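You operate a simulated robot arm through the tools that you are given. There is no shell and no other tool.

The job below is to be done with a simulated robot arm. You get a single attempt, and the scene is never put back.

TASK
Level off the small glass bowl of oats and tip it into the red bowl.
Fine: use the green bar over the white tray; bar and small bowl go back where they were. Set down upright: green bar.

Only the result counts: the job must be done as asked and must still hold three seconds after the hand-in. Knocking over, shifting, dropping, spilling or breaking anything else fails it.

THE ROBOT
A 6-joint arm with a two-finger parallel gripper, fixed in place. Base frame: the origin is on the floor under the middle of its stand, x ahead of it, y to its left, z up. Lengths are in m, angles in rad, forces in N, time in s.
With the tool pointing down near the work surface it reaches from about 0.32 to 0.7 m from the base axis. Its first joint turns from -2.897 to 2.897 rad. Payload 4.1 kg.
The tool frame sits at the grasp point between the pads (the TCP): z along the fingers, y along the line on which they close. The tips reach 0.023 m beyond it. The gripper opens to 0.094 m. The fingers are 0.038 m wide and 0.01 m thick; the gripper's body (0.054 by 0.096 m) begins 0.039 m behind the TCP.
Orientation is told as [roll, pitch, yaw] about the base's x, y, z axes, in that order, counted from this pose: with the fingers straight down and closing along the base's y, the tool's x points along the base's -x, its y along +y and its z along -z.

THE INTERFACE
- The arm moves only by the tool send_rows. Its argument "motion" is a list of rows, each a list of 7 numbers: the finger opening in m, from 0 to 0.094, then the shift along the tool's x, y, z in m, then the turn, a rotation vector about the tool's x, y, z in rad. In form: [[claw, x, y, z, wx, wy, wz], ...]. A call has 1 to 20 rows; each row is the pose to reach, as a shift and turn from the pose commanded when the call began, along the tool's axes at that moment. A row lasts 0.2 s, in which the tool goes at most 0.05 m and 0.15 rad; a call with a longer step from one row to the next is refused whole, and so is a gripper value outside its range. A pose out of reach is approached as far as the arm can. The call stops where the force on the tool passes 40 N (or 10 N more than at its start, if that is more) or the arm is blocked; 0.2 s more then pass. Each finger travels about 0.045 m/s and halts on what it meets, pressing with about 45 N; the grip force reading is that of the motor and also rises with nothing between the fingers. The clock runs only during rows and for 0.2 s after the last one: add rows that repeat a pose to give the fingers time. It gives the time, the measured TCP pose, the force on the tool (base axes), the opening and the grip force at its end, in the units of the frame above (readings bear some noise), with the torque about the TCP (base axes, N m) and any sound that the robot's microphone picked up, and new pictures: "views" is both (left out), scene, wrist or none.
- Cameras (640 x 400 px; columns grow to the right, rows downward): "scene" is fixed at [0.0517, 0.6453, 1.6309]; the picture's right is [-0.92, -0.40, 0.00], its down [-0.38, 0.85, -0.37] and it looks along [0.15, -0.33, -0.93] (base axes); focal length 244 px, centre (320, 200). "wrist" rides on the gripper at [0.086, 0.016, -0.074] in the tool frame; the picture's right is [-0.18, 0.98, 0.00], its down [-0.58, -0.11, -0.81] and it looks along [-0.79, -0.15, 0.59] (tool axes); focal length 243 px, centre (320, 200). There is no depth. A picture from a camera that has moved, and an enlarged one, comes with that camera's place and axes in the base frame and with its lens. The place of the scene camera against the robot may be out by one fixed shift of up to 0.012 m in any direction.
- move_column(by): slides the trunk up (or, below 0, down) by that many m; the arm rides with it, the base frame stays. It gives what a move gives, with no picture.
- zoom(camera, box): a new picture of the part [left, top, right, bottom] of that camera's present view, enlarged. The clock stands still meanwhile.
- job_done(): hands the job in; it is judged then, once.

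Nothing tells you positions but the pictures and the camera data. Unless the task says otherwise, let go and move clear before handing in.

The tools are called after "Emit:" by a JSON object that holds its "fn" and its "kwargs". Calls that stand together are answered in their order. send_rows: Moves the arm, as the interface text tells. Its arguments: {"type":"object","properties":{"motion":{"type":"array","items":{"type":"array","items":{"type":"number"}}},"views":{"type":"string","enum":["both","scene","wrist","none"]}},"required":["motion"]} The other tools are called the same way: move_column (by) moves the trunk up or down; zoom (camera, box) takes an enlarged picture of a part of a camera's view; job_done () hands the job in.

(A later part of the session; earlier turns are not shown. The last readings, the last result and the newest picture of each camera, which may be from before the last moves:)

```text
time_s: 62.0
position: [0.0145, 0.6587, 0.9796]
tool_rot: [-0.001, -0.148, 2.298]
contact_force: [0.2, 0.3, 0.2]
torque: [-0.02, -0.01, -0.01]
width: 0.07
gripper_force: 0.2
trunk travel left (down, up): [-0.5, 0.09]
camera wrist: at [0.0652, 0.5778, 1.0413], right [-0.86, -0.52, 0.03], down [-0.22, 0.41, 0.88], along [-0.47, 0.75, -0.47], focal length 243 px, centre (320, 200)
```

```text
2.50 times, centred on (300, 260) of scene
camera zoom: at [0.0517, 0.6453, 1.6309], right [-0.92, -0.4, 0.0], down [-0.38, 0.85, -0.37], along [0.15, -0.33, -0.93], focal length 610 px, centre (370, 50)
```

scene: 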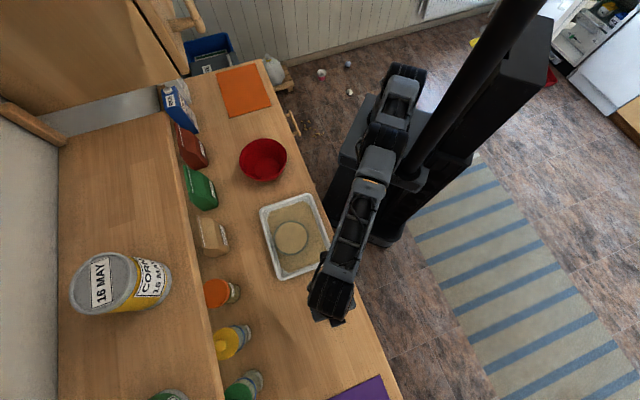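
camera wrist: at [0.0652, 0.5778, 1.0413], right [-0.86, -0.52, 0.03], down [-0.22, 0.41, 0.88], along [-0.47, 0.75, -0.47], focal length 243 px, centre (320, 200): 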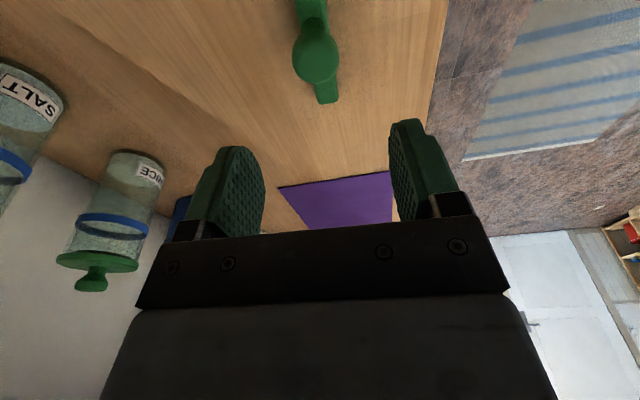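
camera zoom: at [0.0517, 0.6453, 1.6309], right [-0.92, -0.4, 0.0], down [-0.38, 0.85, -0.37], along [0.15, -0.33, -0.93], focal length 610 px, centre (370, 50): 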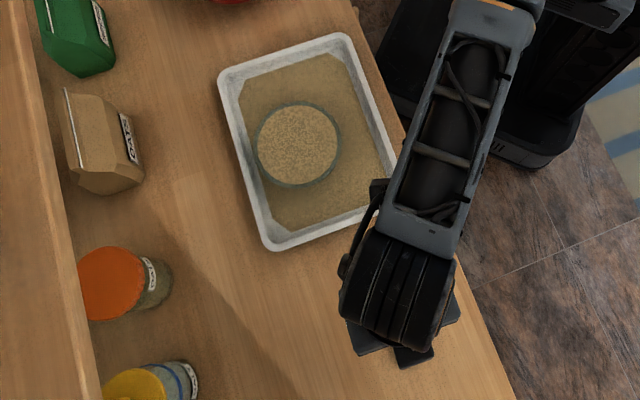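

The bar is back and upright. Next I need an accurate position for the red bowl, so I'll retract and fly over to look at it.

Emit:
{"fn": "send_rows", "kwargs": {"motion": [[0.07, 0.0162, 0.0166, -0.0176, 0, 0.0375, 0], [0.07, 0.0325, 0.0332, -0.0352, 0, 0.075, 0], [0.07, 0.0487, 0.0498, -0.0529, 0, 0.1125, 0], [0.07, 0.065, 0.0664, -0.0705, 0, 0.15, 0]], "views": "scene"}}

Emit:
{"fn": "send_rows", "kwargs": {"motion": [[0.07, 0.0381, -0.0034, -0.0018, 0, 0, 0.1452], [0.07, 0.0761, -0.0067, -0.0036, 0, 0, 0.2904], [0.07, 0.1142, -0.0101, -0.0055, 0, 0, 0.4355], [0.07, 0.1523, -0.0134, -0.0073, 0, 0, 0.5807], [0.07, 0.1903, -0.0168, -0.0091, 0, 0, 0.7259], [0.07, 0.2284, -0.0201, -0.0109, 0, 0, 0.8711], [0.07, 0.2664, -0.0235, -0.0127, 0, 0, 1.0163], [0.07, 0.3045, -0.0268, -0.0145, 0, 0, 1.1615], [0.07, 0.3426, -0.0302, -0.0164, 0, 0, 1.3066], [0.07, 0.3806, -0.0335, -0.0182, 0, 0, 1.4518], [0.07, 0.4187, -0.0369, -0.02, 0, 0, 1.597]], "views": "both"}}

Emit:
{"fn": "zoom", "kwargs": {"camera": "scene", "box": [240, 180, 360, 340]}}

```text
time_s: 63.0
position: [0.0143, 0.5566, 1.0388]
tool_rot: [0.001, 0.0, 2.299]
contact_force: [-0.6, -0.3, 0.0]
torque: [-0.01, -0.01, 0.0]
width: 0.0701
gripper_force: 0.1
trunk travel left (down, up): [-0.5, 0.09]
```

scene: 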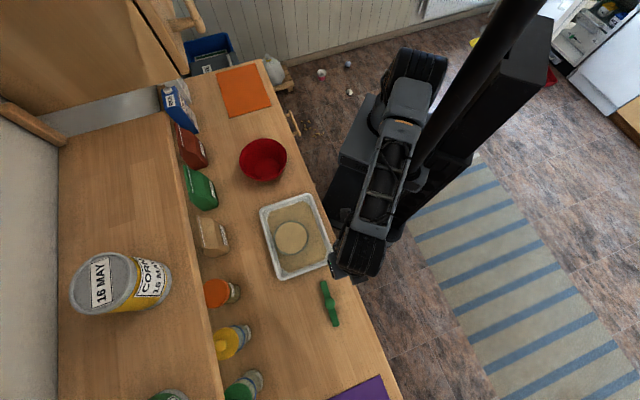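

```text
time_s: 65.4
position: [0.3197, 0.2695, 1.06]
tool_rot: [-0.001, 0.0, 0.699]
contact_force: [0.5, 0.4, 0.0]
torque: [0.0, 0.0, 0.03]
width: 0.0701
gripper_force: 0.0
trunk travel left (down, up): [-0.5, 0.09]
camera wrist: at [0.2419, 0.2263, 1.1335], right [-0.49, 0.87, 0.0], down [0.52, 0.29, 0.81], along [0.7, 0.4, -0.59], focal length 243 px, centre (320, 200)
```

scene: 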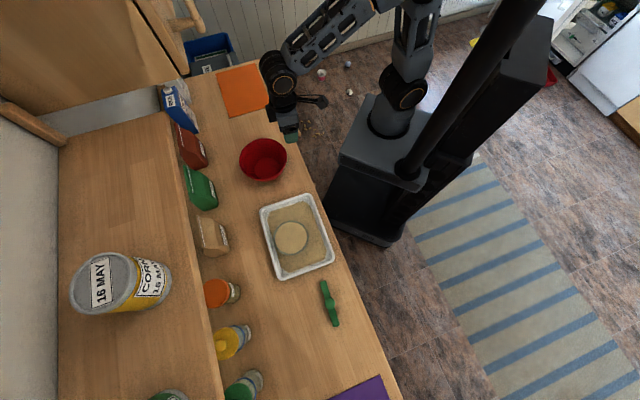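
wrist: 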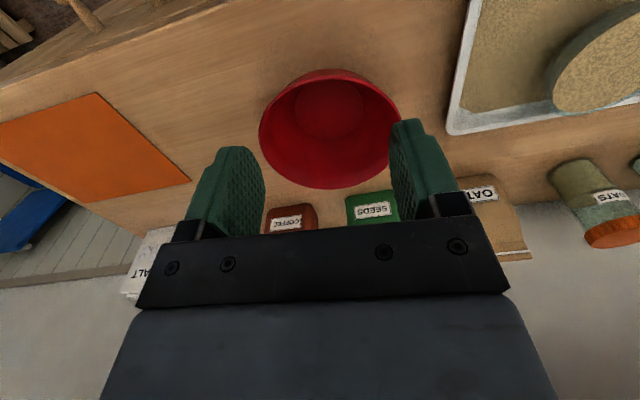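

```text
2.50 times, centred on (300, 260) of scene
camera zoom: at [0.0517, 0.6453, 1.6309], right [-0.92, -0.4, 0.0], down [-0.38, 0.85, -0.37], along [0.15, -0.33, -0.93], focal length 610 px, centre (370, 50)
```

zoom: 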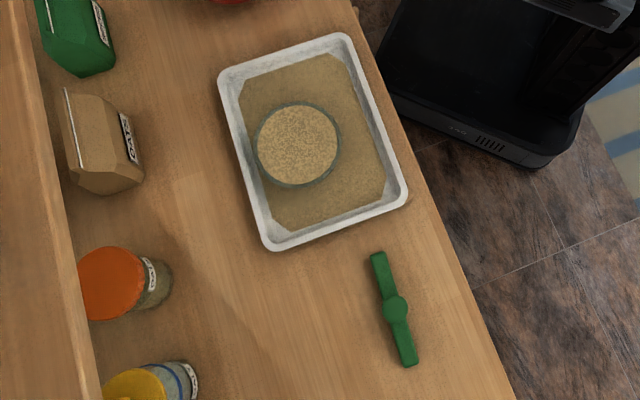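

The bar sits exactly where it was, and the small bowl is unmoved. I'll zoom in on the red bowl to measure its rim.

Emit:
{"fn": "zoom", "kwargs": {"camera": "wrist", "box": [240, 60, 420, 200]}}

Emit:
{"fn": "zoom", "kwargs": {"camera": "wrist", "box": [440, 0, 640, 150]}}

```text
2.86 times, centred on (330, 130) of wrist
camera zoom: at [0.2419, 0.2263, 1.1335], right [-0.49, 0.87, 0.0], down [0.52, 0.29, 0.81], along [0.7, 0.4, -0.59], focal length 693 px, centre (291, 400)
```

zoom: 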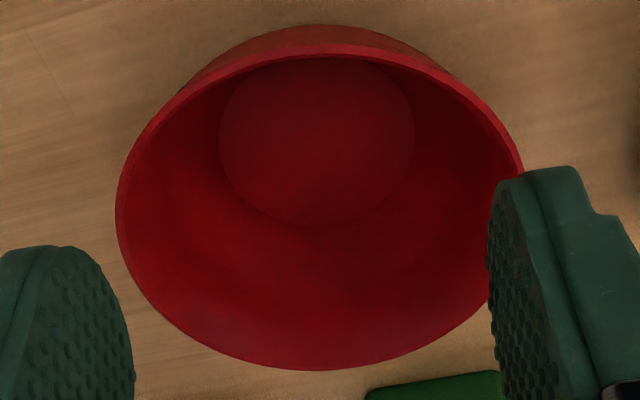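

```text
2.67 times, centred on (540, 75) of wrist
camera zoom: at [0.2419, 0.2263, 1.1335], right [-0.49, 0.87, 0.0], down [0.52, 0.29, 0.81], along [0.7, 0.4, -0.59], focal length 647 px, centre (-267, 533)
```

zoom: 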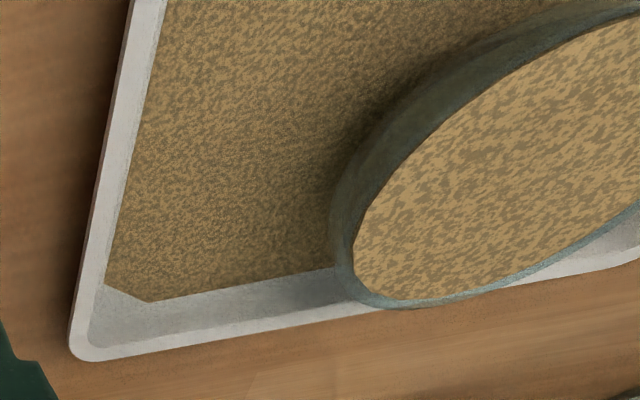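

The red bowl's rim centre is at about (0.402, 0.330, 0.918) with radius 0.081 m. Before I pick up the glass bowl, I'll rehearse the pouring turn empty-handed above the red bowl to confirm the arm can do it.

Emit:
{"fn": "send_rows", "kwargs": {"motion": [[0.07, -0.0353, -0.0187, 0, 0, 0, -0.0285], [0.07, -0.0707, -0.0374, 0, 0, 0, -0.057], [0.07, -0.106, -0.0561, 0, 0, 0, -0.0855]], "views": "none"}}

Emit:
{"fn": "send_rows", "kwargs": {"motion": [[0.07, 0, 0, 0, -0.13, 0, 0], [0.07, 0, 0, 0, -0.26, 0, 0]], "views": "none"}}

Emit:
{"fn": "send_rows", "kwargs": {"motion": [[0.07, 0, 0, 0, 0, -0.1353, -0.036], [0.07, 0, 0, 0, 0, -0.2706, -0.072], [0.07, 0, 0, 0, 0, -0.4059, -0.108], [0.07, 0, 0, 0, 0, -0.5412, -0.144], [0.07, 0, 0, 0, 0, -0.6765, -0.18], [0.07, 0, 0, 0, 0, -0.8118, -0.216], [0.07, 0, 0, 0, 0, -0.9471, -0.252], [0.07, 0, 0, 0, 0, -1.0824, -0.288], [0.07, 0, 0, 0, 0, -1.2177, -0.324], [0.07, 0, 0, 0, 0, -1.353, -0.36], [0.07, 0, 0, 0, 0, -1.4883, -0.396], [0.07, 0, 0, 0, 0, -1.6236, -0.432], [0.07, 0, 0, 0, 0, -1.7589, -0.468], [0.07, 0, 0, 0, 0, -1.8942, -0.504], [0.07, 0, 0, 0, 0, -2.0295, -0.54], [0.07, 0, 0, 0, 0, -2.1648, -0.576]], "views": "both"}}

```text
time_s: 66.2
position: [0.4383, 0.2938, 1.0586]
tool_rot: [0.001, 0.002, 0.787]
contact_force: [-0.2, 0.1, -0.5]
torque: [0.03, -0.01, -0.02]
width: 0.0699
gripper_force: 0.1
trunk travel left (down, up): [-0.5, 0.09]
```

```text
time_s: 66.8
position: [0.4369, 0.2937, 1.0585]
tool_rot: [0.261, 0.0, 0.787]
contact_force: [-0.9, -0.4, 0.1]
torque: [0.04, -0.05, 0.0]
width: 0.0698
gripper_force: 0.1
trunk travel left (down, up): [-0.5, 0.09]
```

```text
time_s: 70.2
position: [0.4926, 0.2852, 1.0998]
tool_rot: [-2.941, -0.911, -2.286]
contact_force: [0.0, 0.3, -0.5]
torque: [0.01, -0.01, 0.01]
width: 0.07
gripper_force: 0.0
out of reach, approached as far as the arm can: row 13, 14, 15, 16
trunk travel left (down, up): [-0.5, 0.09]
camera wrist: at [0.4864, 0.2808, 0.9844], right [-0.9, 0.43, 0.02], down [-0.43, -0.9, -0.01], along [0.02, -0.02, 1.0], focal length 243 px, centre (320, 200)
```

scene: 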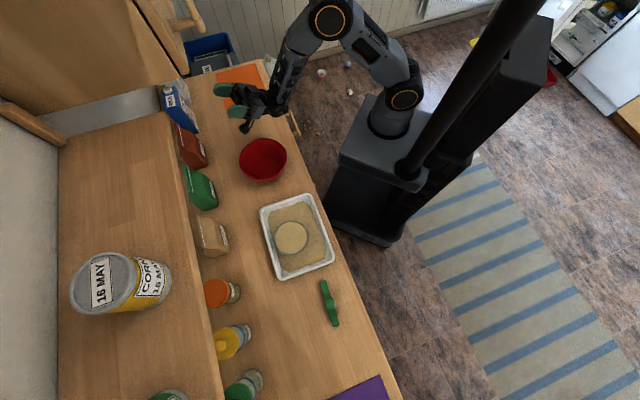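
wrist: 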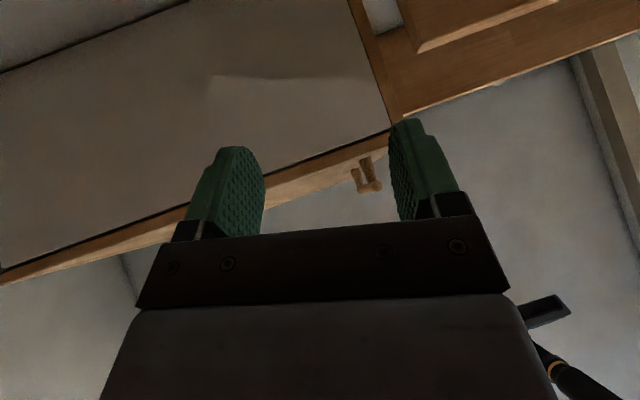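

The arm can reach the orientation, but past about 95° the position drifts because the wrist is cramped. A lower trunk should help, so I'll undo the turn, pull in and up, and rehearse again with the trunk lower.

Emit:
{"fn": "send_rows", "kwargs": {"motion": [[0.07, 0.0007, 0.0036, -0.0023, 0, 0.1353, 0.036], [0.07, 0.0014, 0.0072, -0.0046, 0, 0.2706, 0.072], [0.07, 0.0021, 0.0108, -0.0069, 0, 0.4059, 0.108], [0.07, 0.0028, 0.0144, -0.0092, 0, 0.5412, 0.144], [0.07, 0.0035, 0.018, -0.0114, 0, 0.6765, 0.18], [0.07, 0.0042, 0.0216, -0.0137, 0, 0.8118, 0.216], [0.07, 0.0049, 0.0252, -0.016, 0, 0.9471, 0.252], [0.07, 0.0056, 0.0288, -0.0183, 0, 1.0824, 0.288], [0.07, 0.0062, 0.0323, -0.0206, 0, 1.2177, 0.324], [0.07, 0.0069, 0.0359, -0.0229, 0, 1.353, 0.36], [0.07, 0.0076, 0.0395, -0.0252, 0, 1.4883, 0.396], [0.07, 0.0083, 0.0431, -0.0275, 0, 1.6236, 0.432], [0.07, 0.009, 0.0467, -0.0297, 0, 1.7589, 0.468], [0.07, 0.0097, 0.0503, -0.032, 0, 1.8942, 0.504], [0.07, 0.0104, 0.0539, -0.0343, 0, 2.0295, 0.54], [0.07, 0.0111, 0.0575, -0.0366, 0, 2.1648, 0.576]], "views": "scene"}}

```text
time_s: 73.6
position: [0.4359, 0.2969, 1.0588]
tool_rot: [0.26, 0.004, 0.785]
contact_force: [-0.6, -0.2, -0.4]
torque: [0.01, 0.01, 0.0]
width: 0.07
gripper_force: 0.0
trunk travel left (down, up): [-0.5, 0.09]
```

scene: 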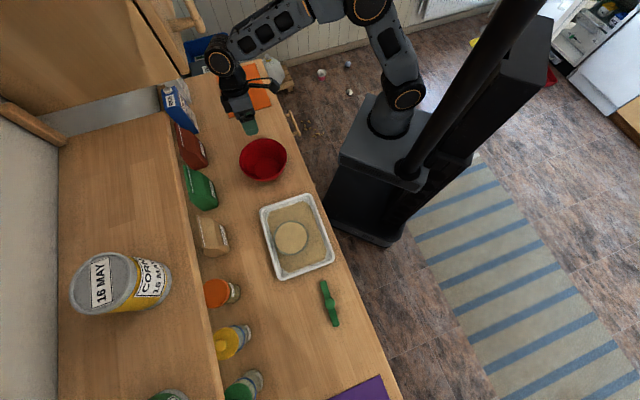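

Emit:
{"fn": "send_rows", "kwargs": {"motion": [[0.07, 0.0198, 0.0137, -0.0378, 0, 0, 0], [0.07, 0.0396, 0.0274, -0.0755, 0, 0, 0], [0.07, 0.0594, 0.0411, -0.1133, 0, 0, 0], [0.07, 0.0792, 0.0548, -0.151, 0, 0, 0], [0.07, 0.0792, 0.0548, -0.151, 0, 0, 0]], "views": "none"}}

Emit:
{"fn": "move_column", "kwargs": {"by": -0.15}}

```text
time_s: 74.8
position: [0.3727, 0.2516, 1.2194]
tool_rot: [0.26, -0.001, 0.784]
contact_force: [-0.6, 0.6, 0.4]
torque: [0.01, 0.04, -0.03]
width: 0.0699
gripper_force: 0.0
trunk travel left (down, up): [-0.5, 0.09]
```

```text
time_s: 76.5
position: [0.3723, 0.2503, 1.0683]
tool_rot: [0.259, -0.001, 0.785]
contact_force: [-0.2, -0.1, -1.1]
torque: [0.0, -0.01, 0.0]
width: 0.0698
gripper_force: 0.1
trunk travel left (down, up): [-0.35, 0.24]
```

Emit:
{"fn": "send_rows", "kwargs": {"motion": [[0.07, -0.0389, -0.0053, -0.0076, 0, 0, 0], [0.07, -0.0778, -0.0106, -0.0152, 0, 0, 0]], "views": "none"}}

Emit:
{"fn": "send_rows", "kwargs": {"motion": [[0.07, 0, 0, 0, 0, -0.1353, -0.036], [0.07, 0, 0, 0, 0, -0.2706, -0.072], [0.07, 0, 0, 0, 0, -0.4059, -0.108], [0.07, 0, 0, 0, 0, -0.5412, -0.144], [0.07, 0, 0, 0, 0, -0.6765, -0.18], [0.07, 0, 0, 0, 0, -0.8118, -0.216], [0.07, 0, 0, 0, 0, -0.9471, -0.252], [0.07, 0, 0, 0, 0, -1.0824, -0.288], [0.07, 0, 0, 0, 0, -1.2177, -0.324], [0.07, 0, 0, 0, 0, -1.353, -0.36], [0.07, 0, 0, 0, 0, -1.4883, -0.396], [0.07, 0, 0, 0, 0, -1.6236, -0.432], [0.07, 0, 0, 0, 0, -1.7589, -0.468], [0.07, 0, 0, 0, 0, -1.8942, -0.504], [0.07, 0, 0, 0, 0, -2.0295, -0.54], [0.07, 0, 0, 0, 0, -2.1648, -0.576]], "views": "both"}}

```text
time_s: 77.1
position: [0.4358, 0.2963, 1.0799]
tool_rot: [0.26, -0.001, 0.788]
contact_force: [0.0, -0.5, 0.1]
torque: [-0.05, -0.01, 0.0]
width: 0.0698
gripper_force: 0.1
trunk travel left (down, up): [-0.35, 0.24]
```

```text
time_s: 80.5
position: [0.4378, 0.2952, 1.0788]
tool_rot: [-2.882, -0.898, -2.359]
contact_force: [0.4, 0.0, -0.2]
torque: [-0.03, 0.03, 0.02]
width: 0.0698
gripper_force: 0.2
trunk travel left (down, up): [-0.35, 0.24]
camera wrist: at [0.4348, 0.2901, 0.9654], right [-0.89, 0.45, -0.01], down [-0.45, -0.89, -0.01], along [-0.02, 0.0, 1.0], focal length 243 px, centre (320, 200)
```

scene: 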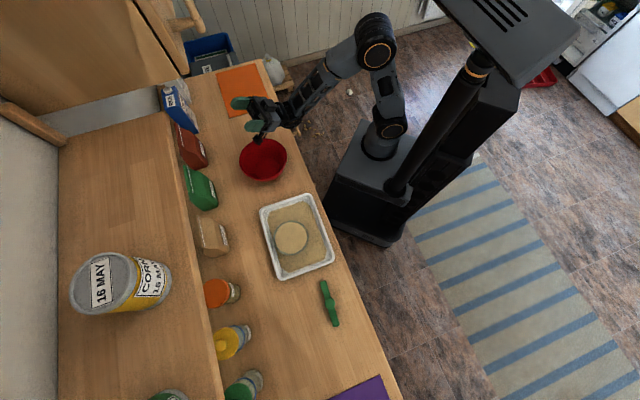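
wrist: 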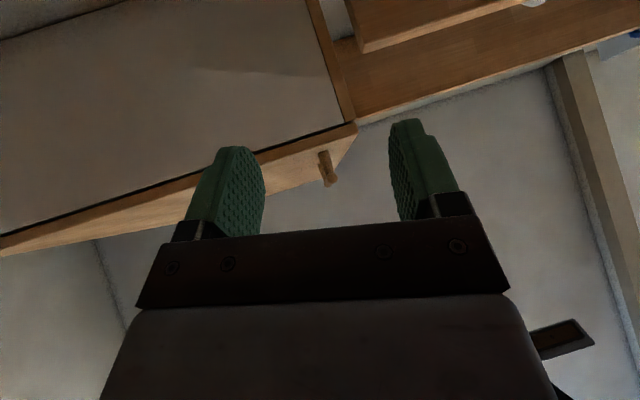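

With the trunk lower, the full 128° pouring turn works with the grasp point held still. I'll undo it and go look at the glass bowl from the side to measure its wall slope before gripping the rim.

Emit:
{"fn": "send_rows", "kwargs": {"motion": [[0.07, 0, 0, 0, 0, 0.1353, 0.036], [0.07, 0, 0, 0, 0, 0.2706, 0.072], [0.07, 0, 0, 0, 0, 0.4059, 0.108], [0.07, 0, 0, 0, 0, 0.5412, 0.144], [0.07, 0, 0, 0, 0, 0.6765, 0.18], [0.07, 0, 0, 0, 0, 0.8118, 0.216], [0.07, 0, 0, 0, 0, 0.9471, 0.252], [0.07, 0, 0, 0, 0, 1.0824, 0.288], [0.07, 0, 0, 0, 0, 1.2177, 0.324], [0.07, 0, 0, 0, 0, 1.353, 0.36], [0.07, 0, 0, 0, 0, 1.4883, 0.396], [0.07, 0, 0, 0, 0, 1.6236, 0.432], [0.07, 0, 0, 0, 0, 1.7589, 0.468], [0.07, 0, 0, 0, 0, 1.8942, 0.504], [0.07, 0, 0, 0, 0, 2.0295, 0.54], [0.07, 0, 0, 0, 0, 2.1648, 0.576]], "views": "none"}}

Emit:
{"fn": "send_rows", "kwargs": {"motion": [[0.07, 0.0128, 0.0396, 0.0144, 0.0325, 0, 0], [0.07, 0.0257, 0.0793, 0.0289, 0.065, 0, 0], [0.07, 0.0385, 0.1189, 0.0433, 0.0975, 0, 0], [0.07, 0.0514, 0.1586, 0.0577, 0.13, 0, 0], [0.07, 0.0642, 0.1982, 0.0721, 0.1625, 0, 0], [0.07, 0.077, 0.2378, 0.0866, 0.195, 0, 0], [0.07, 0.0899, 0.2775, 0.101, 0.2275, 0, 0], [0.07, 0.1027, 0.3171, 0.1154, 0.26, 0, 0], [0.07, 0.1027, 0.3171, 0.1154, 0.26, 0, 0]], "views": "none"}}

Emit:
{"fn": "send_rows", "kwargs": {"motion": [[0.07, 0, 0, 0.03, 0, -0.15, 0], [0.07, 0, 0, 0.065, 0, -0.3, 0], [0.07, 0, 0, 0.1, 0, -0.45, 0], [0.07, 0, 0, 0.13, 0, -0.6, 0], [0.07, 0, 0, 0.13, 0, -0.6, 0]], "views": "both"}}

```text
time_s: 83.9
position: [0.4378, 0.2945, 1.0795]
tool_rot: [0.259, 0.002, 0.786]
contact_force: [0.2, -0.3, 0.7]
torque: [0.0, -0.04, -0.02]
width: 0.0697
gripper_force: 0.0
trunk travel left (down, up): [-0.35, 0.24]
```

```text
time_s: 85.9
position: [0.1278, 0.4616, 1.0493]
tool_rot: [0.0, 0.001, 0.785]
contact_force: [0.1, 0.5, 0.2]
torque: [-0.03, -0.02, 0.01]
width: 0.0701
gripper_force: 0.1
trunk travel left (down, up): [-0.35, 0.24]
```

```text
time_s: 87.1
position: [0.1272, 0.461, 0.9182]
tool_rot: [0.001, -0.601, 0.786]
contact_force: [-0.2, 1.0, 0.8]
torque: [0.02, 0.02, 0.02]
width: 0.0702
gripper_force: 0.0
trunk travel left (down, up): [-0.35, 0.24]
camera wrist: at [0.0344, 0.3925, 0.9315], right [-0.59, 0.8, 0.1], down [0.09, -0.06, 0.99], along [0.8, 0.6, -0.04], focal length 243 px, centre (320, 200)
```

scene: 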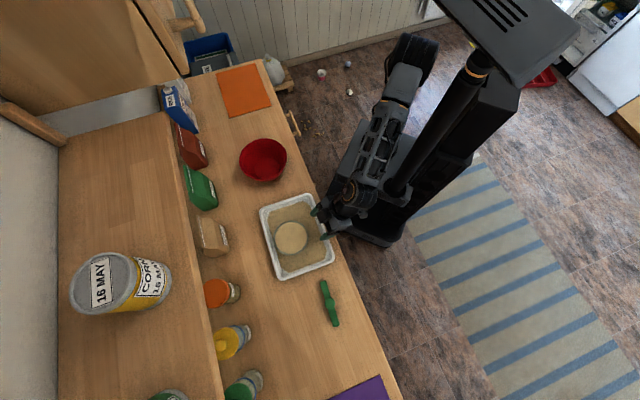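
wrist: 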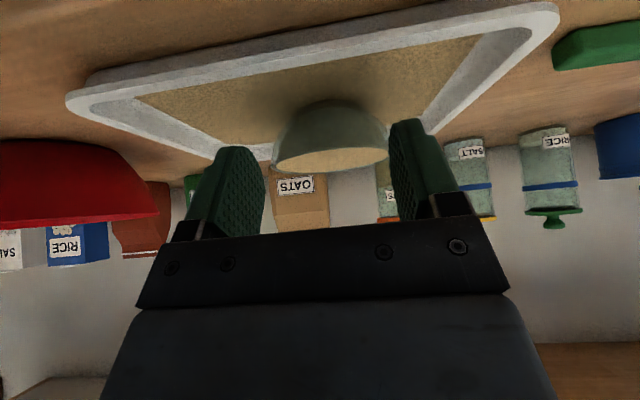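

Emit:
{"fn": "zoom", "kwargs": {"camera": "wrist", "box": [260, 85, 400, 185]}}

Emit:
{"fn": "zoom", "kwargs": {"camera": "scene", "box": [250, 180, 350, 290]}}

```text
4.00 times, centred on (330, 135) of wrist
camera zoom: at [0.0344, 0.3925, 0.9315], right [-0.59, 0.8, 0.1], down [0.09, -0.06, 0.99], along [0.8, 0.6, -0.04], focal length 970 px, centre (280, 460)
```

zoom: 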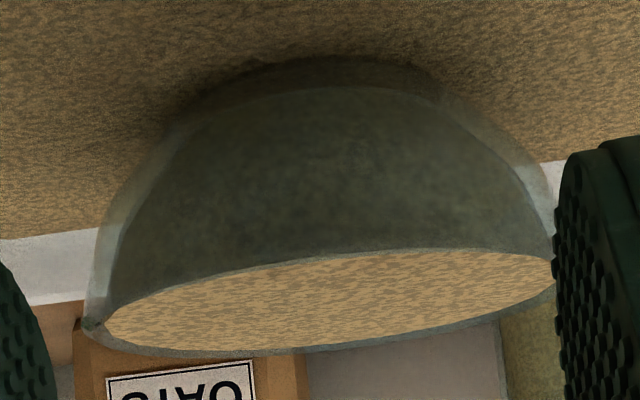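

```text
3.64 times, centred on (300, 235) of scene
camera zoom: at [0.0517, 0.6453, 1.6309], right [-0.92, -0.4, 0.0], down [-0.38, 0.85, -0.37], along [0.15, -0.33, -0.93], focal length 887 px, centre (393, 73)
```

zoom: 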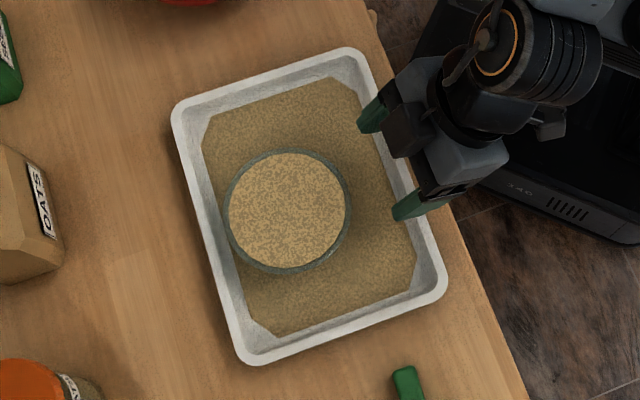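

Emit:
{"fn": "zoom", "kwargs": {"camera": "wrist", "box": [270, 90, 330, 180]}}

Emit:
{"fn": "zoom", "kwargs": {"camera": "wrist", "box": [350, 90, 410, 180]}}

```text
4.44 times, centred on (300, 135) of wrist
camera zoom: at [0.0344, 0.3925, 0.9315], right [-0.59, 0.8, 0.1], down [0.09, -0.06, 0.99], along [0.8, 0.6, -0.04], focal length 1078 px, centre (409, 489)
```

zoom: 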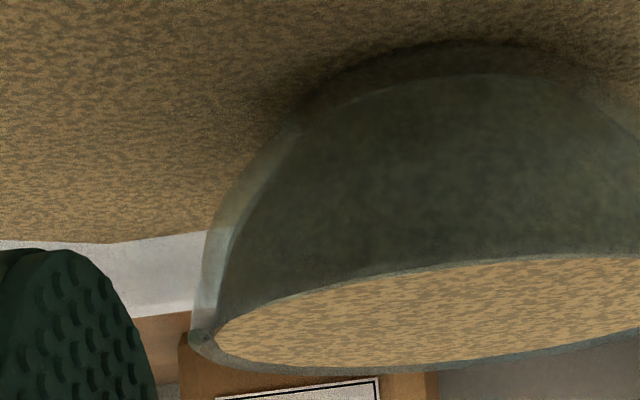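

```text
4.44 times, centred on (380, 135) of wrist
camera zoom: at [0.0344, 0.3925, 0.9315], right [-0.59, 0.8, 0.1], down [0.09, -0.06, 0.99], along [0.8, 0.6, -0.04], focal length 1078 px, centre (53, 489)
```

zoom: 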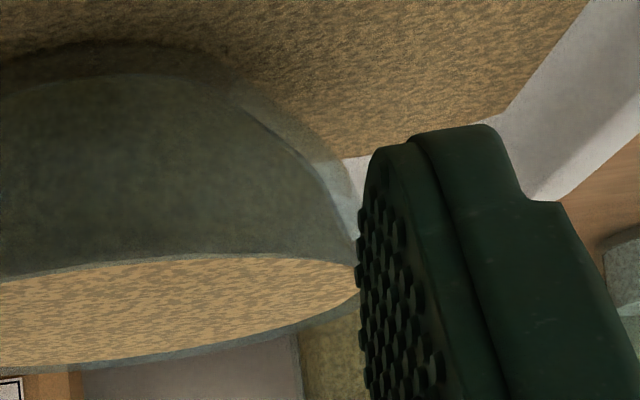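

The profile shows the wall leaning about 16–17° near the rim, roughly 5 mm thick, with the bowl about 0.05 m tall. I'll pinch the rim on the red-bowl side with the fingers tilted to match that slope, so first I move to a point above it.

Emit:
{"fn": "send_rows", "kwargs": {"motion": [[0.07, -0.0184, 0, -0.0268, 0, 0.15, 0], [0.07, -0.0367, 0, -0.0537, 0, 0.3, 0], [0.07, -0.0551, 0, -0.0805, 0, 0.45, 0], [0.07, -0.0734, 0, -0.1073, 0, 0.6, 0]], "views": "none"}}

Emit:
{"fn": "send_rows", "kwargs": {"motion": [[0.06, -0.0248, -0.0179, 0.012, -0.071, 0, 0], [0.05, -0.0496, -0.0358, 0.024, -0.142, 0, 0], [0.04, -0.0744, -0.0536, 0.036, -0.214, 0, 0], [0.036, -0.0992, -0.0715, 0.048, -0.285, 0, 0], [0.036, -0.0992, -0.0715, 0.048, -0.285, 0, 0]], "views": "both"}}

Emit:
{"fn": "zoom", "kwargs": {"camera": "wrist", "box": [200, 0, 500, 230]}}

```text
time_s: 88.1
position: [0.1278, 0.4609, 1.0493]
tool_rot: [0.0, 0.001, 0.786]
contact_force: [-0.4, -0.6, -0.6]
torque: [0.02, 0.01, 0.01]
width: 0.0702
gripper_force: 0.1
trunk travel left (down, up): [-0.35, 0.24]
```

```text
time_s: 89.3
position: [0.2483, 0.4791, 1.002]
tool_rot: [0.286, -0.001, 0.786]
contact_force: [-0.5, 0.5, 0.7]
torque: [0.02, 0.0, -0.03]
width: 0.036
gripper_force: 0.1
trunk travel left (down, up): [-0.35, 0.24]
camera wrist: at [0.1905, 0.4162, 1.0781], right [-0.54, 0.8, 0.28], down [0.65, 0.18, 0.74], along [0.54, 0.58, -0.61], focal length 243 px, centre (320, 200)
```

scene: 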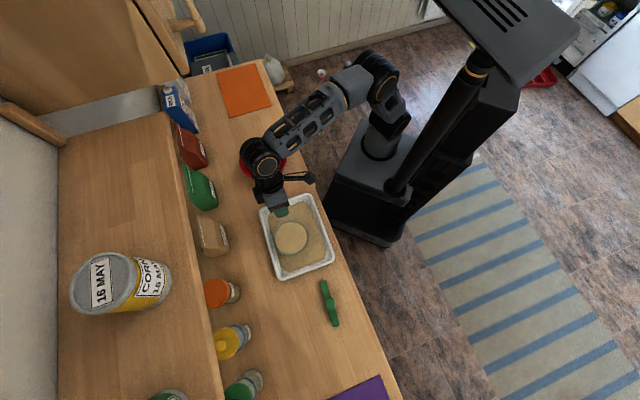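
wrist: 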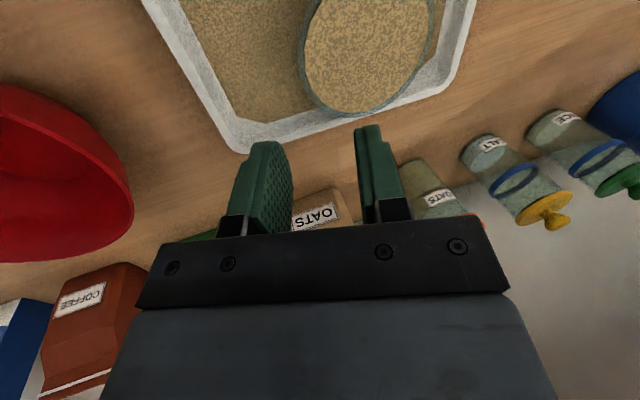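

```text
1.74 times, centred on (350, 115) of wrist
camera zoom: at [0.1905, 0.4162, 1.0781], right [-0.54, 0.8, 0.28], down [0.65, 0.18, 0.74], along [0.54, 0.58, -0.61], focal length 422 px, centre (268, 348)
```

zoom: 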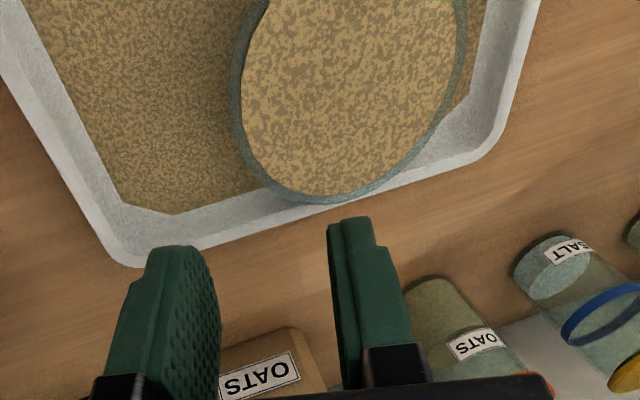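

Emit:
{"fn": "send_rows", "kwargs": {"motion": [[0.036, -0.0003, -0.005, 0.03, 0, 0, 0], [0.036, -0.0003, -0.0096, 0.06, 0, 0, 0], [0.036, -0.0003, -0.0096, 0.08, 0, 0, 0], [0.036, -0.0003, -0.0096, 0.08, 0, 0, 0]], "views": "both"}}

Emit:
{"fn": "zoom", "kwargs": {"camera": "wrist", "box": [200, 0, 500, 230]}}

Emit:
{"fn": "zoom", "kwargs": {"camera": "scene", "box": [255, 185, 335, 255]}}

```text
time_s: 90.3
position: [0.2416, 0.489, 0.9233]
tool_rot: [0.285, 0.0, 0.787]
contact_force: [0.5, -0.5, 0.9]
torque: [-0.02, 0.02, -0.02]
width: 0.0361
gripper_force: 0.1
trunk travel left (down, up): [-0.35, 0.24]
camera wrist: at [0.182, 0.4249, 0.9994], right [-0.54, 0.8, 0.28], down [0.65, 0.18, 0.74], along [0.54, 0.58, -0.61], focal length 243 px, centre (320, 200)
```

scene: 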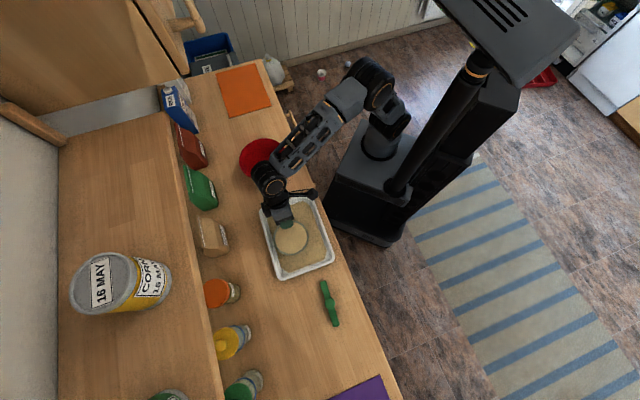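
wrist: 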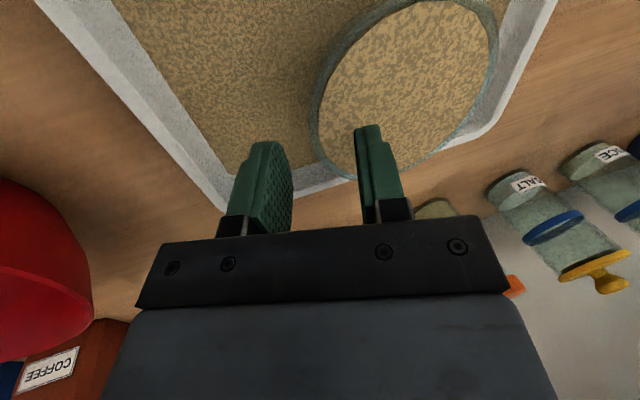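

```text
1.74 times, centred on (350, 115) of wrist
camera zoom: at [0.182, 0.4249, 0.9994], right [-0.54, 0.8, 0.28], down [0.65, 0.18, 0.74], along [0.54, 0.58, -0.61], focal length 422 px, centre (268, 348)
```

zoom: 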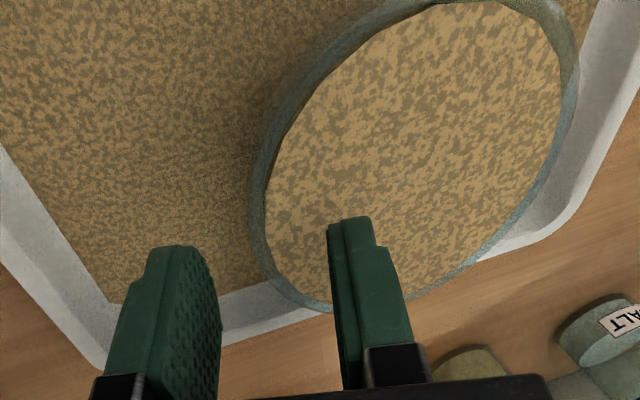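

```text
5.71 times, centred on (295, 220) of scene
camera zoom: at [0.0517, 0.6453, 1.6309], right [-0.92, -0.4, 0.0], down [-0.38, 0.85, -0.37], along [0.15, -0.33, -0.93], focal length 1394 px, centre (463, 86)
```

zoom: 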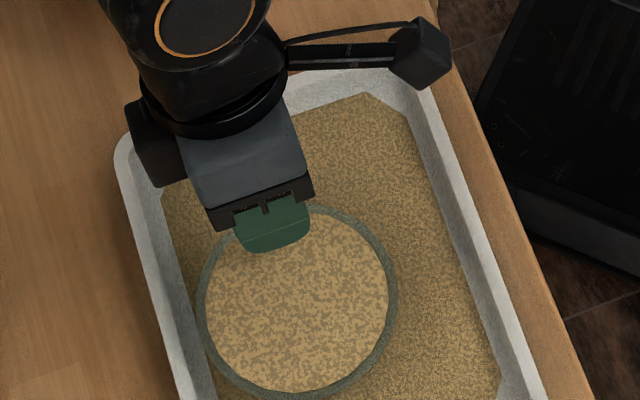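

Emit:
{"fn": "send_rows", "kwargs": {"motion": [[0.036, 0, 0, 0, 0, 0, 0], [0.036, 0, 0, 0, 0, 0, 0]], "views": "none"}}

Emit:
{"fn": "send_rows", "kwargs": {"motion": [[0.036, 0, 0, 0, 0, 0, 0]], "views": "none"}}

Emit:
{"fn": "zoom", "kwargs": {"camera": "wrist", "box": [290, 0, 510, 190]}}

```text
time_s: 90.9
position: [0.2405, 0.4879, 0.9232]
tool_rot: [0.286, 0.0, 0.787]
contact_force: [0.9, 0.1, -1.3]
torque: [-0.02, 0.05, -0.01]
width: 0.0358
gripper_force: 0.1
trunk travel left (down, up): [-0.35, 0.24]
```

```text
time_s: 91.3
position: [0.2408, 0.4885, 0.9229]
tool_rot: [0.285, -0.001, 0.784]
contact_force: [-0.2, 0.9, -0.4]
torque: [0.0, 0.01, 0.03]
width: 0.0359
gripper_force: 0.0
trunk travel left (down, up): [-0.35, 0.24]
```

```text
2.11 times, centred on (400, 95) of wrist
camera zoom: at [0.182, 0.4248, 0.9998], right [-0.54, 0.8, 0.28], down [0.65, 0.18, 0.74], along [0.54, 0.58, -0.61], focal length 511 px, centre (152, 421)
```

zoom: 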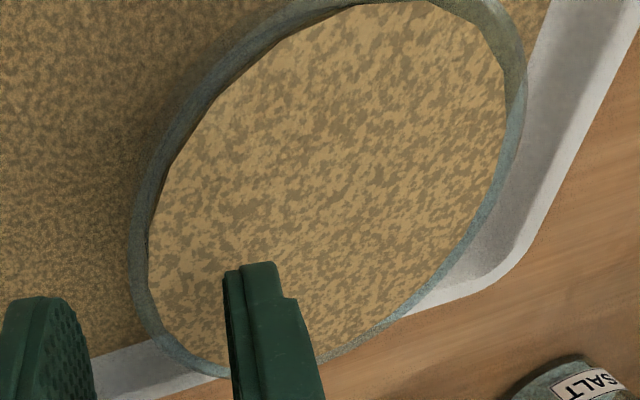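

Fitting the rim puts the bowl centre at (0.1997, 0.5298) with radius 0.0534, so the fingers are lined up to straddle the wall. I'll slide down along the finger direction to rim depth.

Emit:
{"fn": "send_rows", "kwargs": {"motion": [[0.036, 0, 0, 0.008, 0, 0, 0], [0.036, 0, 0, 0.016, 0, 0, 0], [0.036, 0, 0, 0.024, 0, 0, 0]], "views": "none"}}

Emit:
{"fn": "send_rows", "kwargs": {"motion": [[0.036, 0, 0, 0.004, 0, 0, 0], [0.036, 0, 0, 0.008, 0, 0, 0], [0.036, 0, 0, 0.008, 0, 0, 0]], "views": "both"}}

Emit:
{"fn": "zoom", "kwargs": {"camera": "wrist", "box": [200, 30, 500, 250]}}

Emit:
{"fn": "zoom", "kwargs": {"camera": "scene", "box": [255, 185, 335, 255]}}

```text
time_s: 92.1
position: [0.2333, 0.494, 0.8991]
tool_rot: [0.284, 0.001, 0.787]
contact_force: [-0.1, 0.2, 0.2]
torque: [0.02, 0.0, 0.04]
width: 0.0359
gripper_force: 0.0
trunk travel left (down, up): [-0.35, 0.24]
```

```text
time_s: 92.9
position: [0.2324, 0.495, 0.8903]
tool_rot: [0.285, 0.001, 0.787]
contact_force: [-0.2, -0.3, 1.3]
torque: [-0.03, 0.01, 0.01]
width: 0.0361
gripper_force: 0.1
trunk travel left (down, up): [-0.35, 0.24]
camera wrist: at [0.1741, 0.4324, 0.968], right [-0.54, 0.8, 0.28], down [0.65, 0.18, 0.74], along [0.54, 0.58, -0.61], focal length 243 px, centre (320, 200)
```

scene: 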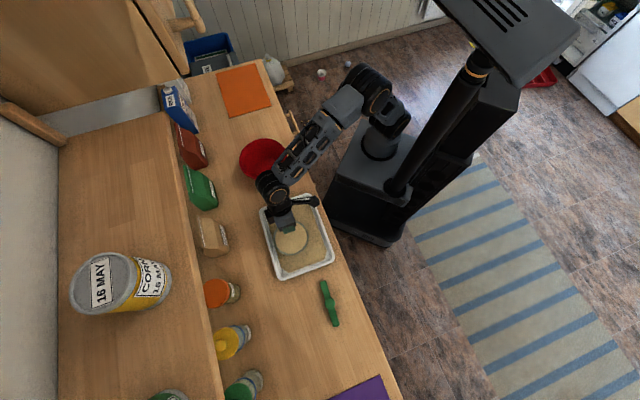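
wrist: 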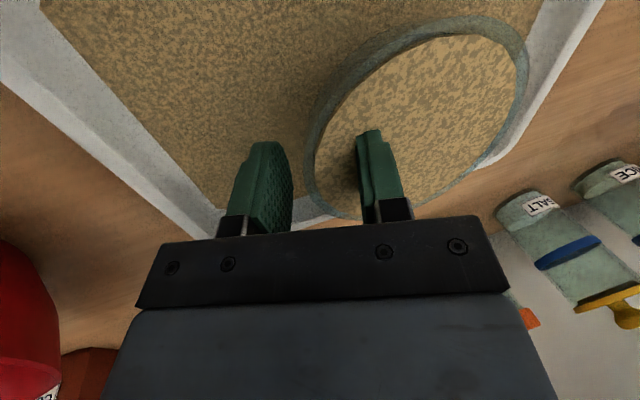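

```text
1.82 times, centred on (350, 140) of wrist
camera zoom: at [0.1741, 0.4324, 0.968], right [-0.54, 0.8, 0.28], down [0.65, 0.18, 0.74], along [0.54, 0.58, -0.61], focal length 441 px, centre (266, 309)
```

zoom: 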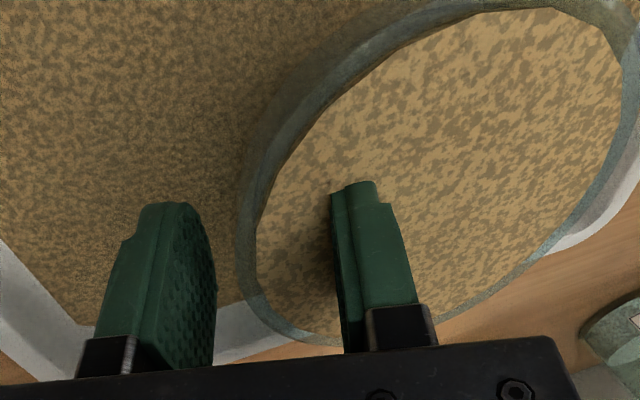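

```text
5.71 times, centred on (295, 220) of scene
camera zoom: at [0.0517, 0.6453, 1.6309], right [-0.92, -0.4, 0.0], down [-0.38, 0.85, -0.37], along [0.15, -0.33, -0.93], focal length 1394 px, centre (463, 86)
```

zoom: 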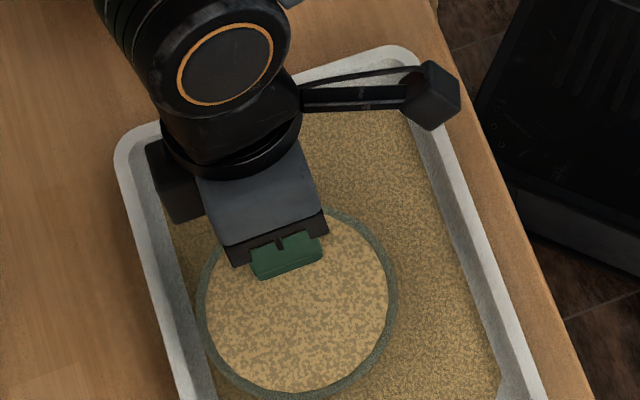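

The fingers straddle the wall, centred to about 1 mm. I'll close gently on the rim.

Emit:
{"fn": "send_rows", "kwargs": {"motion": [[0.03, 0, 0, 0, 0, 0, 0], [0.025, 0, 0, 0, 0, 0, 0], [0.02, 0, 0, 0, 0, 0, 0], [0.016, 0, 0, 0, 0, 0, 0], [0.012, 0, 0, 0, 0, 0, 0], [0.008, 0, 0, 0, 0, 0, 0], [0.004, 0, 0, 0, 0, 0, 0], [0.0, 0, 0, 0, 0, 0, 0], [0.0, 0, 0, 0, 0, 0, 0]], "views": "both"}}

Emit:
{"fn": "zoom", "kwargs": {"camera": "wrist", "box": [200, 30, 500, 250]}}

Emit:
{"fn": "zoom", "kwargs": {"camera": "scene", "box": [255, 185, 335, 255]}}

```text
time_s: 94.9
position: [0.2315, 0.4959, 0.8927]
tool_rot: [0.286, -0.004, 0.786]
contact_force: [-2.0, 5.1, 17.9]
torque: [1.02, 1.14, -0.23]
width: 0.0135
gripper_force: 44.7
trunk travel left (down, up): [-0.35, 0.24]
camera wrist: at [0.1736, 0.4322, 0.9694], right [-0.54, 0.8, 0.28], down [0.64, 0.17, 0.74], along [0.54, 0.58, -0.61], focal length 243 px, centre (320, 200)
```

scene: 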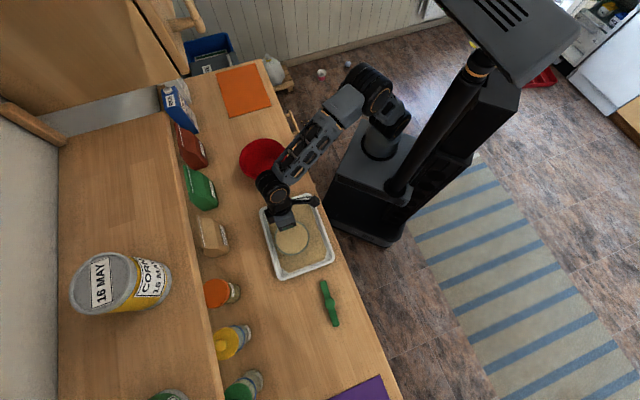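
wrist: 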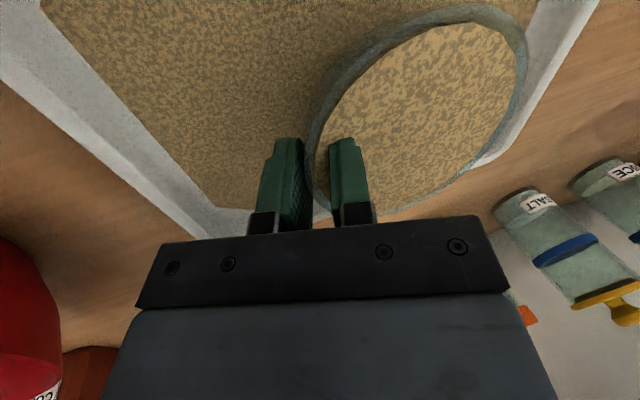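

```text
1.82 times, centred on (350, 140) of wrist
camera zoom: at [0.1736, 0.4322, 0.9694], right [-0.54, 0.8, 0.28], down [0.64, 0.17, 0.74], along [0.54, 0.58, -0.61], focal length 441 px, centre (266, 309)
```

zoom: 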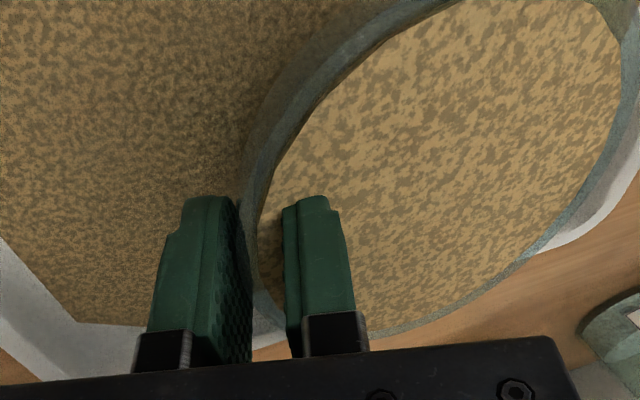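

```text
5.71 times, centred on (295, 220) of scene
camera zoom: at [0.0517, 0.6453, 1.6309], right [-0.92, -0.4, 0.0], down [-0.38, 0.85, -0.37], along [0.15, -0.33, -0.93], focal length 1394 px, centre (463, 86)
```

zoom: 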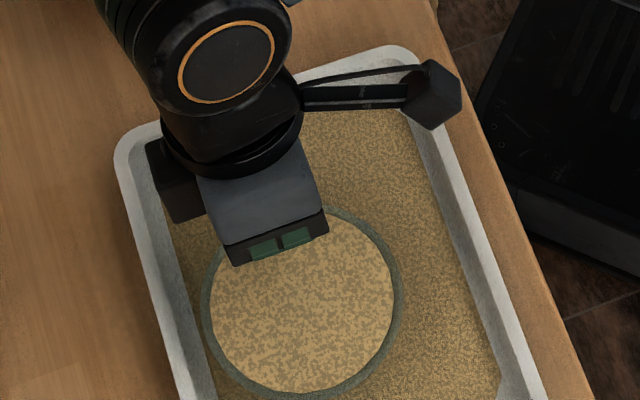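

The grip holds (0.0135 m), but the readings show torque from the fingertips being too deep for the wall's curve, so the bowl would tilt when lifted. I'll open and check the bowl before re-gripping shallower with a slightly larger tilt.

Emit:
{"fn": "send_rows", "kwargs": {"motion": [[0.018, 0, 0, 0, 0, 0, 0], [0.024, 0, 0, 0, 0, 0, 0], [0.03, 0, 0, 0, 0, 0, 0], [0.036, 0, 0, 0, 0, 0, 0], [0.036, 0, 0, 0, 0, 0, 0]], "views": "none"}}

Emit:
{"fn": "send_rows", "kwargs": {"motion": [[0.036, 0, 0, -0.01, 0, 0, 0], [0.036, 0, 0, -0.03, 0, 0, 0], [0.036, 0, 0, -0.03, 0, 0, 0]], "views": "both"}}

Emit:
{"fn": "zoom", "kwargs": {"camera": "wrist", "box": [290, 0, 510, 190]}}

Emit:
{"fn": "zoom", "kwargs": {"camera": "scene", "box": [255, 185, 335, 255]}}

```text
time_s: 96.1
position: [0.2321, 0.4964, 0.8921]
tool_rot: [0.285, 0.0, 0.785]
contact_force: [-0.1, 0.2, 0.5]
torque: [-0.01, 0.0, 0.01]
width: 0.036
gripper_force: 0.0
trunk travel left (down, up): [-0.35, 0.24]
```

```text
time_s: 96.9
position: [0.2369, 0.4902, 0.9199]
tool_rot: [0.284, 0.0, 0.785]
contact_force: [-0.6, -0.6, -0.4]
torque: [0.01, -0.01, 0.01]
width: 0.0359
gripper_force: 0.1
trunk travel left (down, up): [-0.35, 0.24]
camera wrist: at [0.1797, 0.4267, 0.9977], right [-0.54, 0.8, 0.28], down [0.65, 0.18, 0.74], along [0.54, 0.58, -0.61], focal length 243 px, centre (320, 200)
```

scene: 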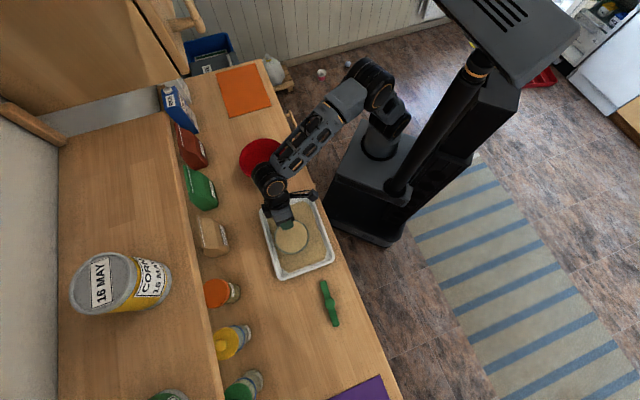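
wrist: 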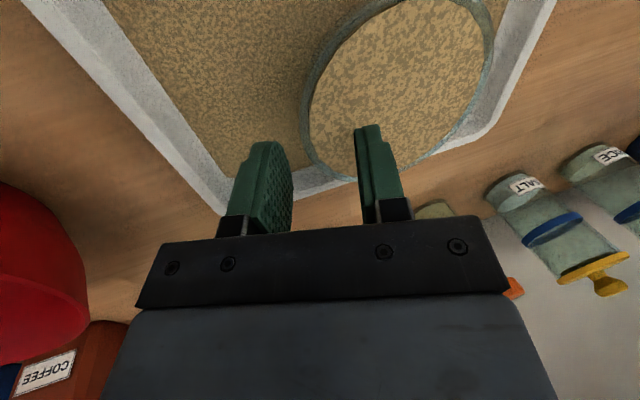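

```text
2.11 times, centred on (400, 95) of wrist
camera zoom: at [0.1797, 0.4267, 0.9977], right [-0.54, 0.8, 0.28], down [0.65, 0.18, 0.74], along [0.54, 0.58, -0.61], focal length 511 px, centre (152, 421)
```

zoom: 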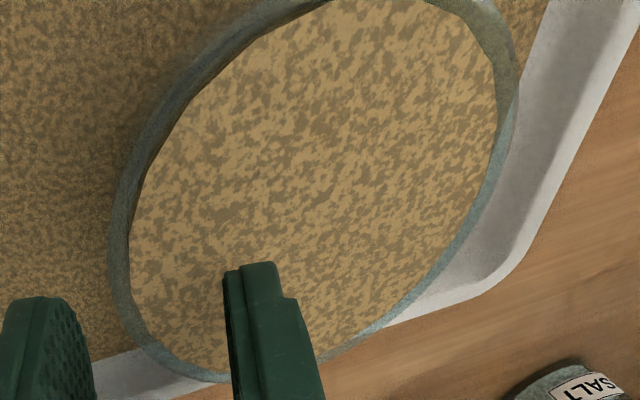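

```text
5.71 times, centred on (295, 220) of scene
camera zoom: at [0.0517, 0.6453, 1.6309], right [-0.92, -0.4, 0.0], down [-0.38, 0.85, -0.37], along [0.15, -0.33, -0.93], focal length 1394 px, centre (463, 86)
```

zoom: 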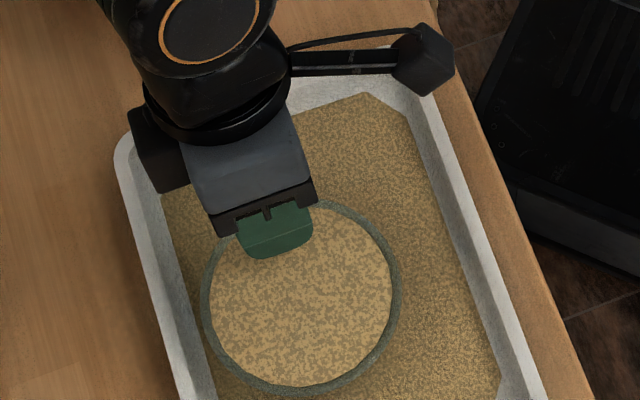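

Emit:
{"fn": "send_rows", "kwargs": {"motion": [[0.034, 0, 0, 0, -0.035, 0, 0], [0.034, 0, 0, 0, -0.035, 0, 0]], "views": "none"}}

Emit:
{"fn": "send_rows", "kwargs": {"motion": [[0.034, 0, -0.003, 0.008, 0, 0, 0], [0.034, 0, -0.003, 0.016, 0, 0, 0], [0.034, 0, -0.003, 0.0236, 0, 0, 0], [0.034, 0, -0.003, 0.0236, 0, 0, 0]], "views": "wrist"}}

Emit:
{"fn": "zoom", "kwargs": {"camera": "wrist", "box": [200, 30, 500, 250]}}

```text
time_s: 97.5
position: [0.2391, 0.4908, 0.9203]
tool_rot: [0.319, -0.001, 0.786]
contact_force: [-0.4, 0.1, 0.3]
torque: [0.04, -0.02, 0.01]
width: 0.0341
gripper_force: 0.0
trunk travel left (down, up): [-0.35, 0.24]
```

```text
time_s: 98.5
position: [0.2336, 0.4931, 0.8977]
tool_rot: [0.319, 0.002, 0.787]
contact_force: [0.5, 1.7, 0.3]
torque: [-0.02, -0.01, 0.01]
width: 0.0341
gripper_force: 0.0
trunk travel left (down, up): [-0.35, 0.24]
camera wrist: at [0.1783, 0.4275, 0.9735], right [-0.53, 0.79, 0.31], down [0.66, 0.16, 0.73], along [0.53, 0.59, -0.61], focal length 243 px, centre (320, 200)
```

wrist: 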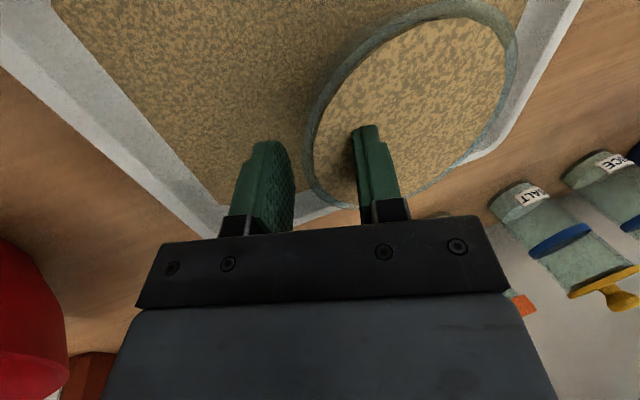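

```text
1.82 times, centred on (350, 140) of wrist
camera zoom: at [0.1783, 0.4275, 0.9735], right [-0.53, 0.79, 0.31], down [0.66, 0.16, 0.73], along [0.53, 0.59, -0.61], focal length 441 px, centre (266, 309)
```

zoom: 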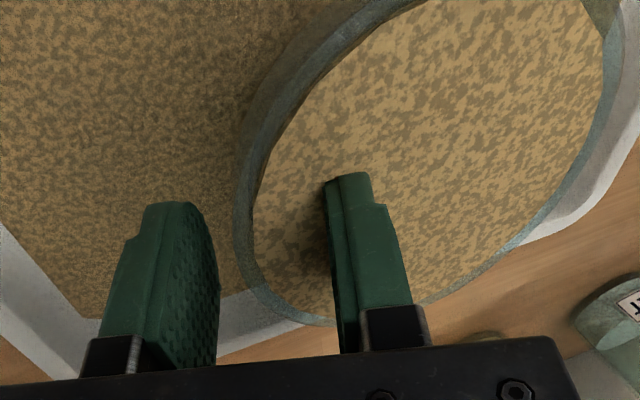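

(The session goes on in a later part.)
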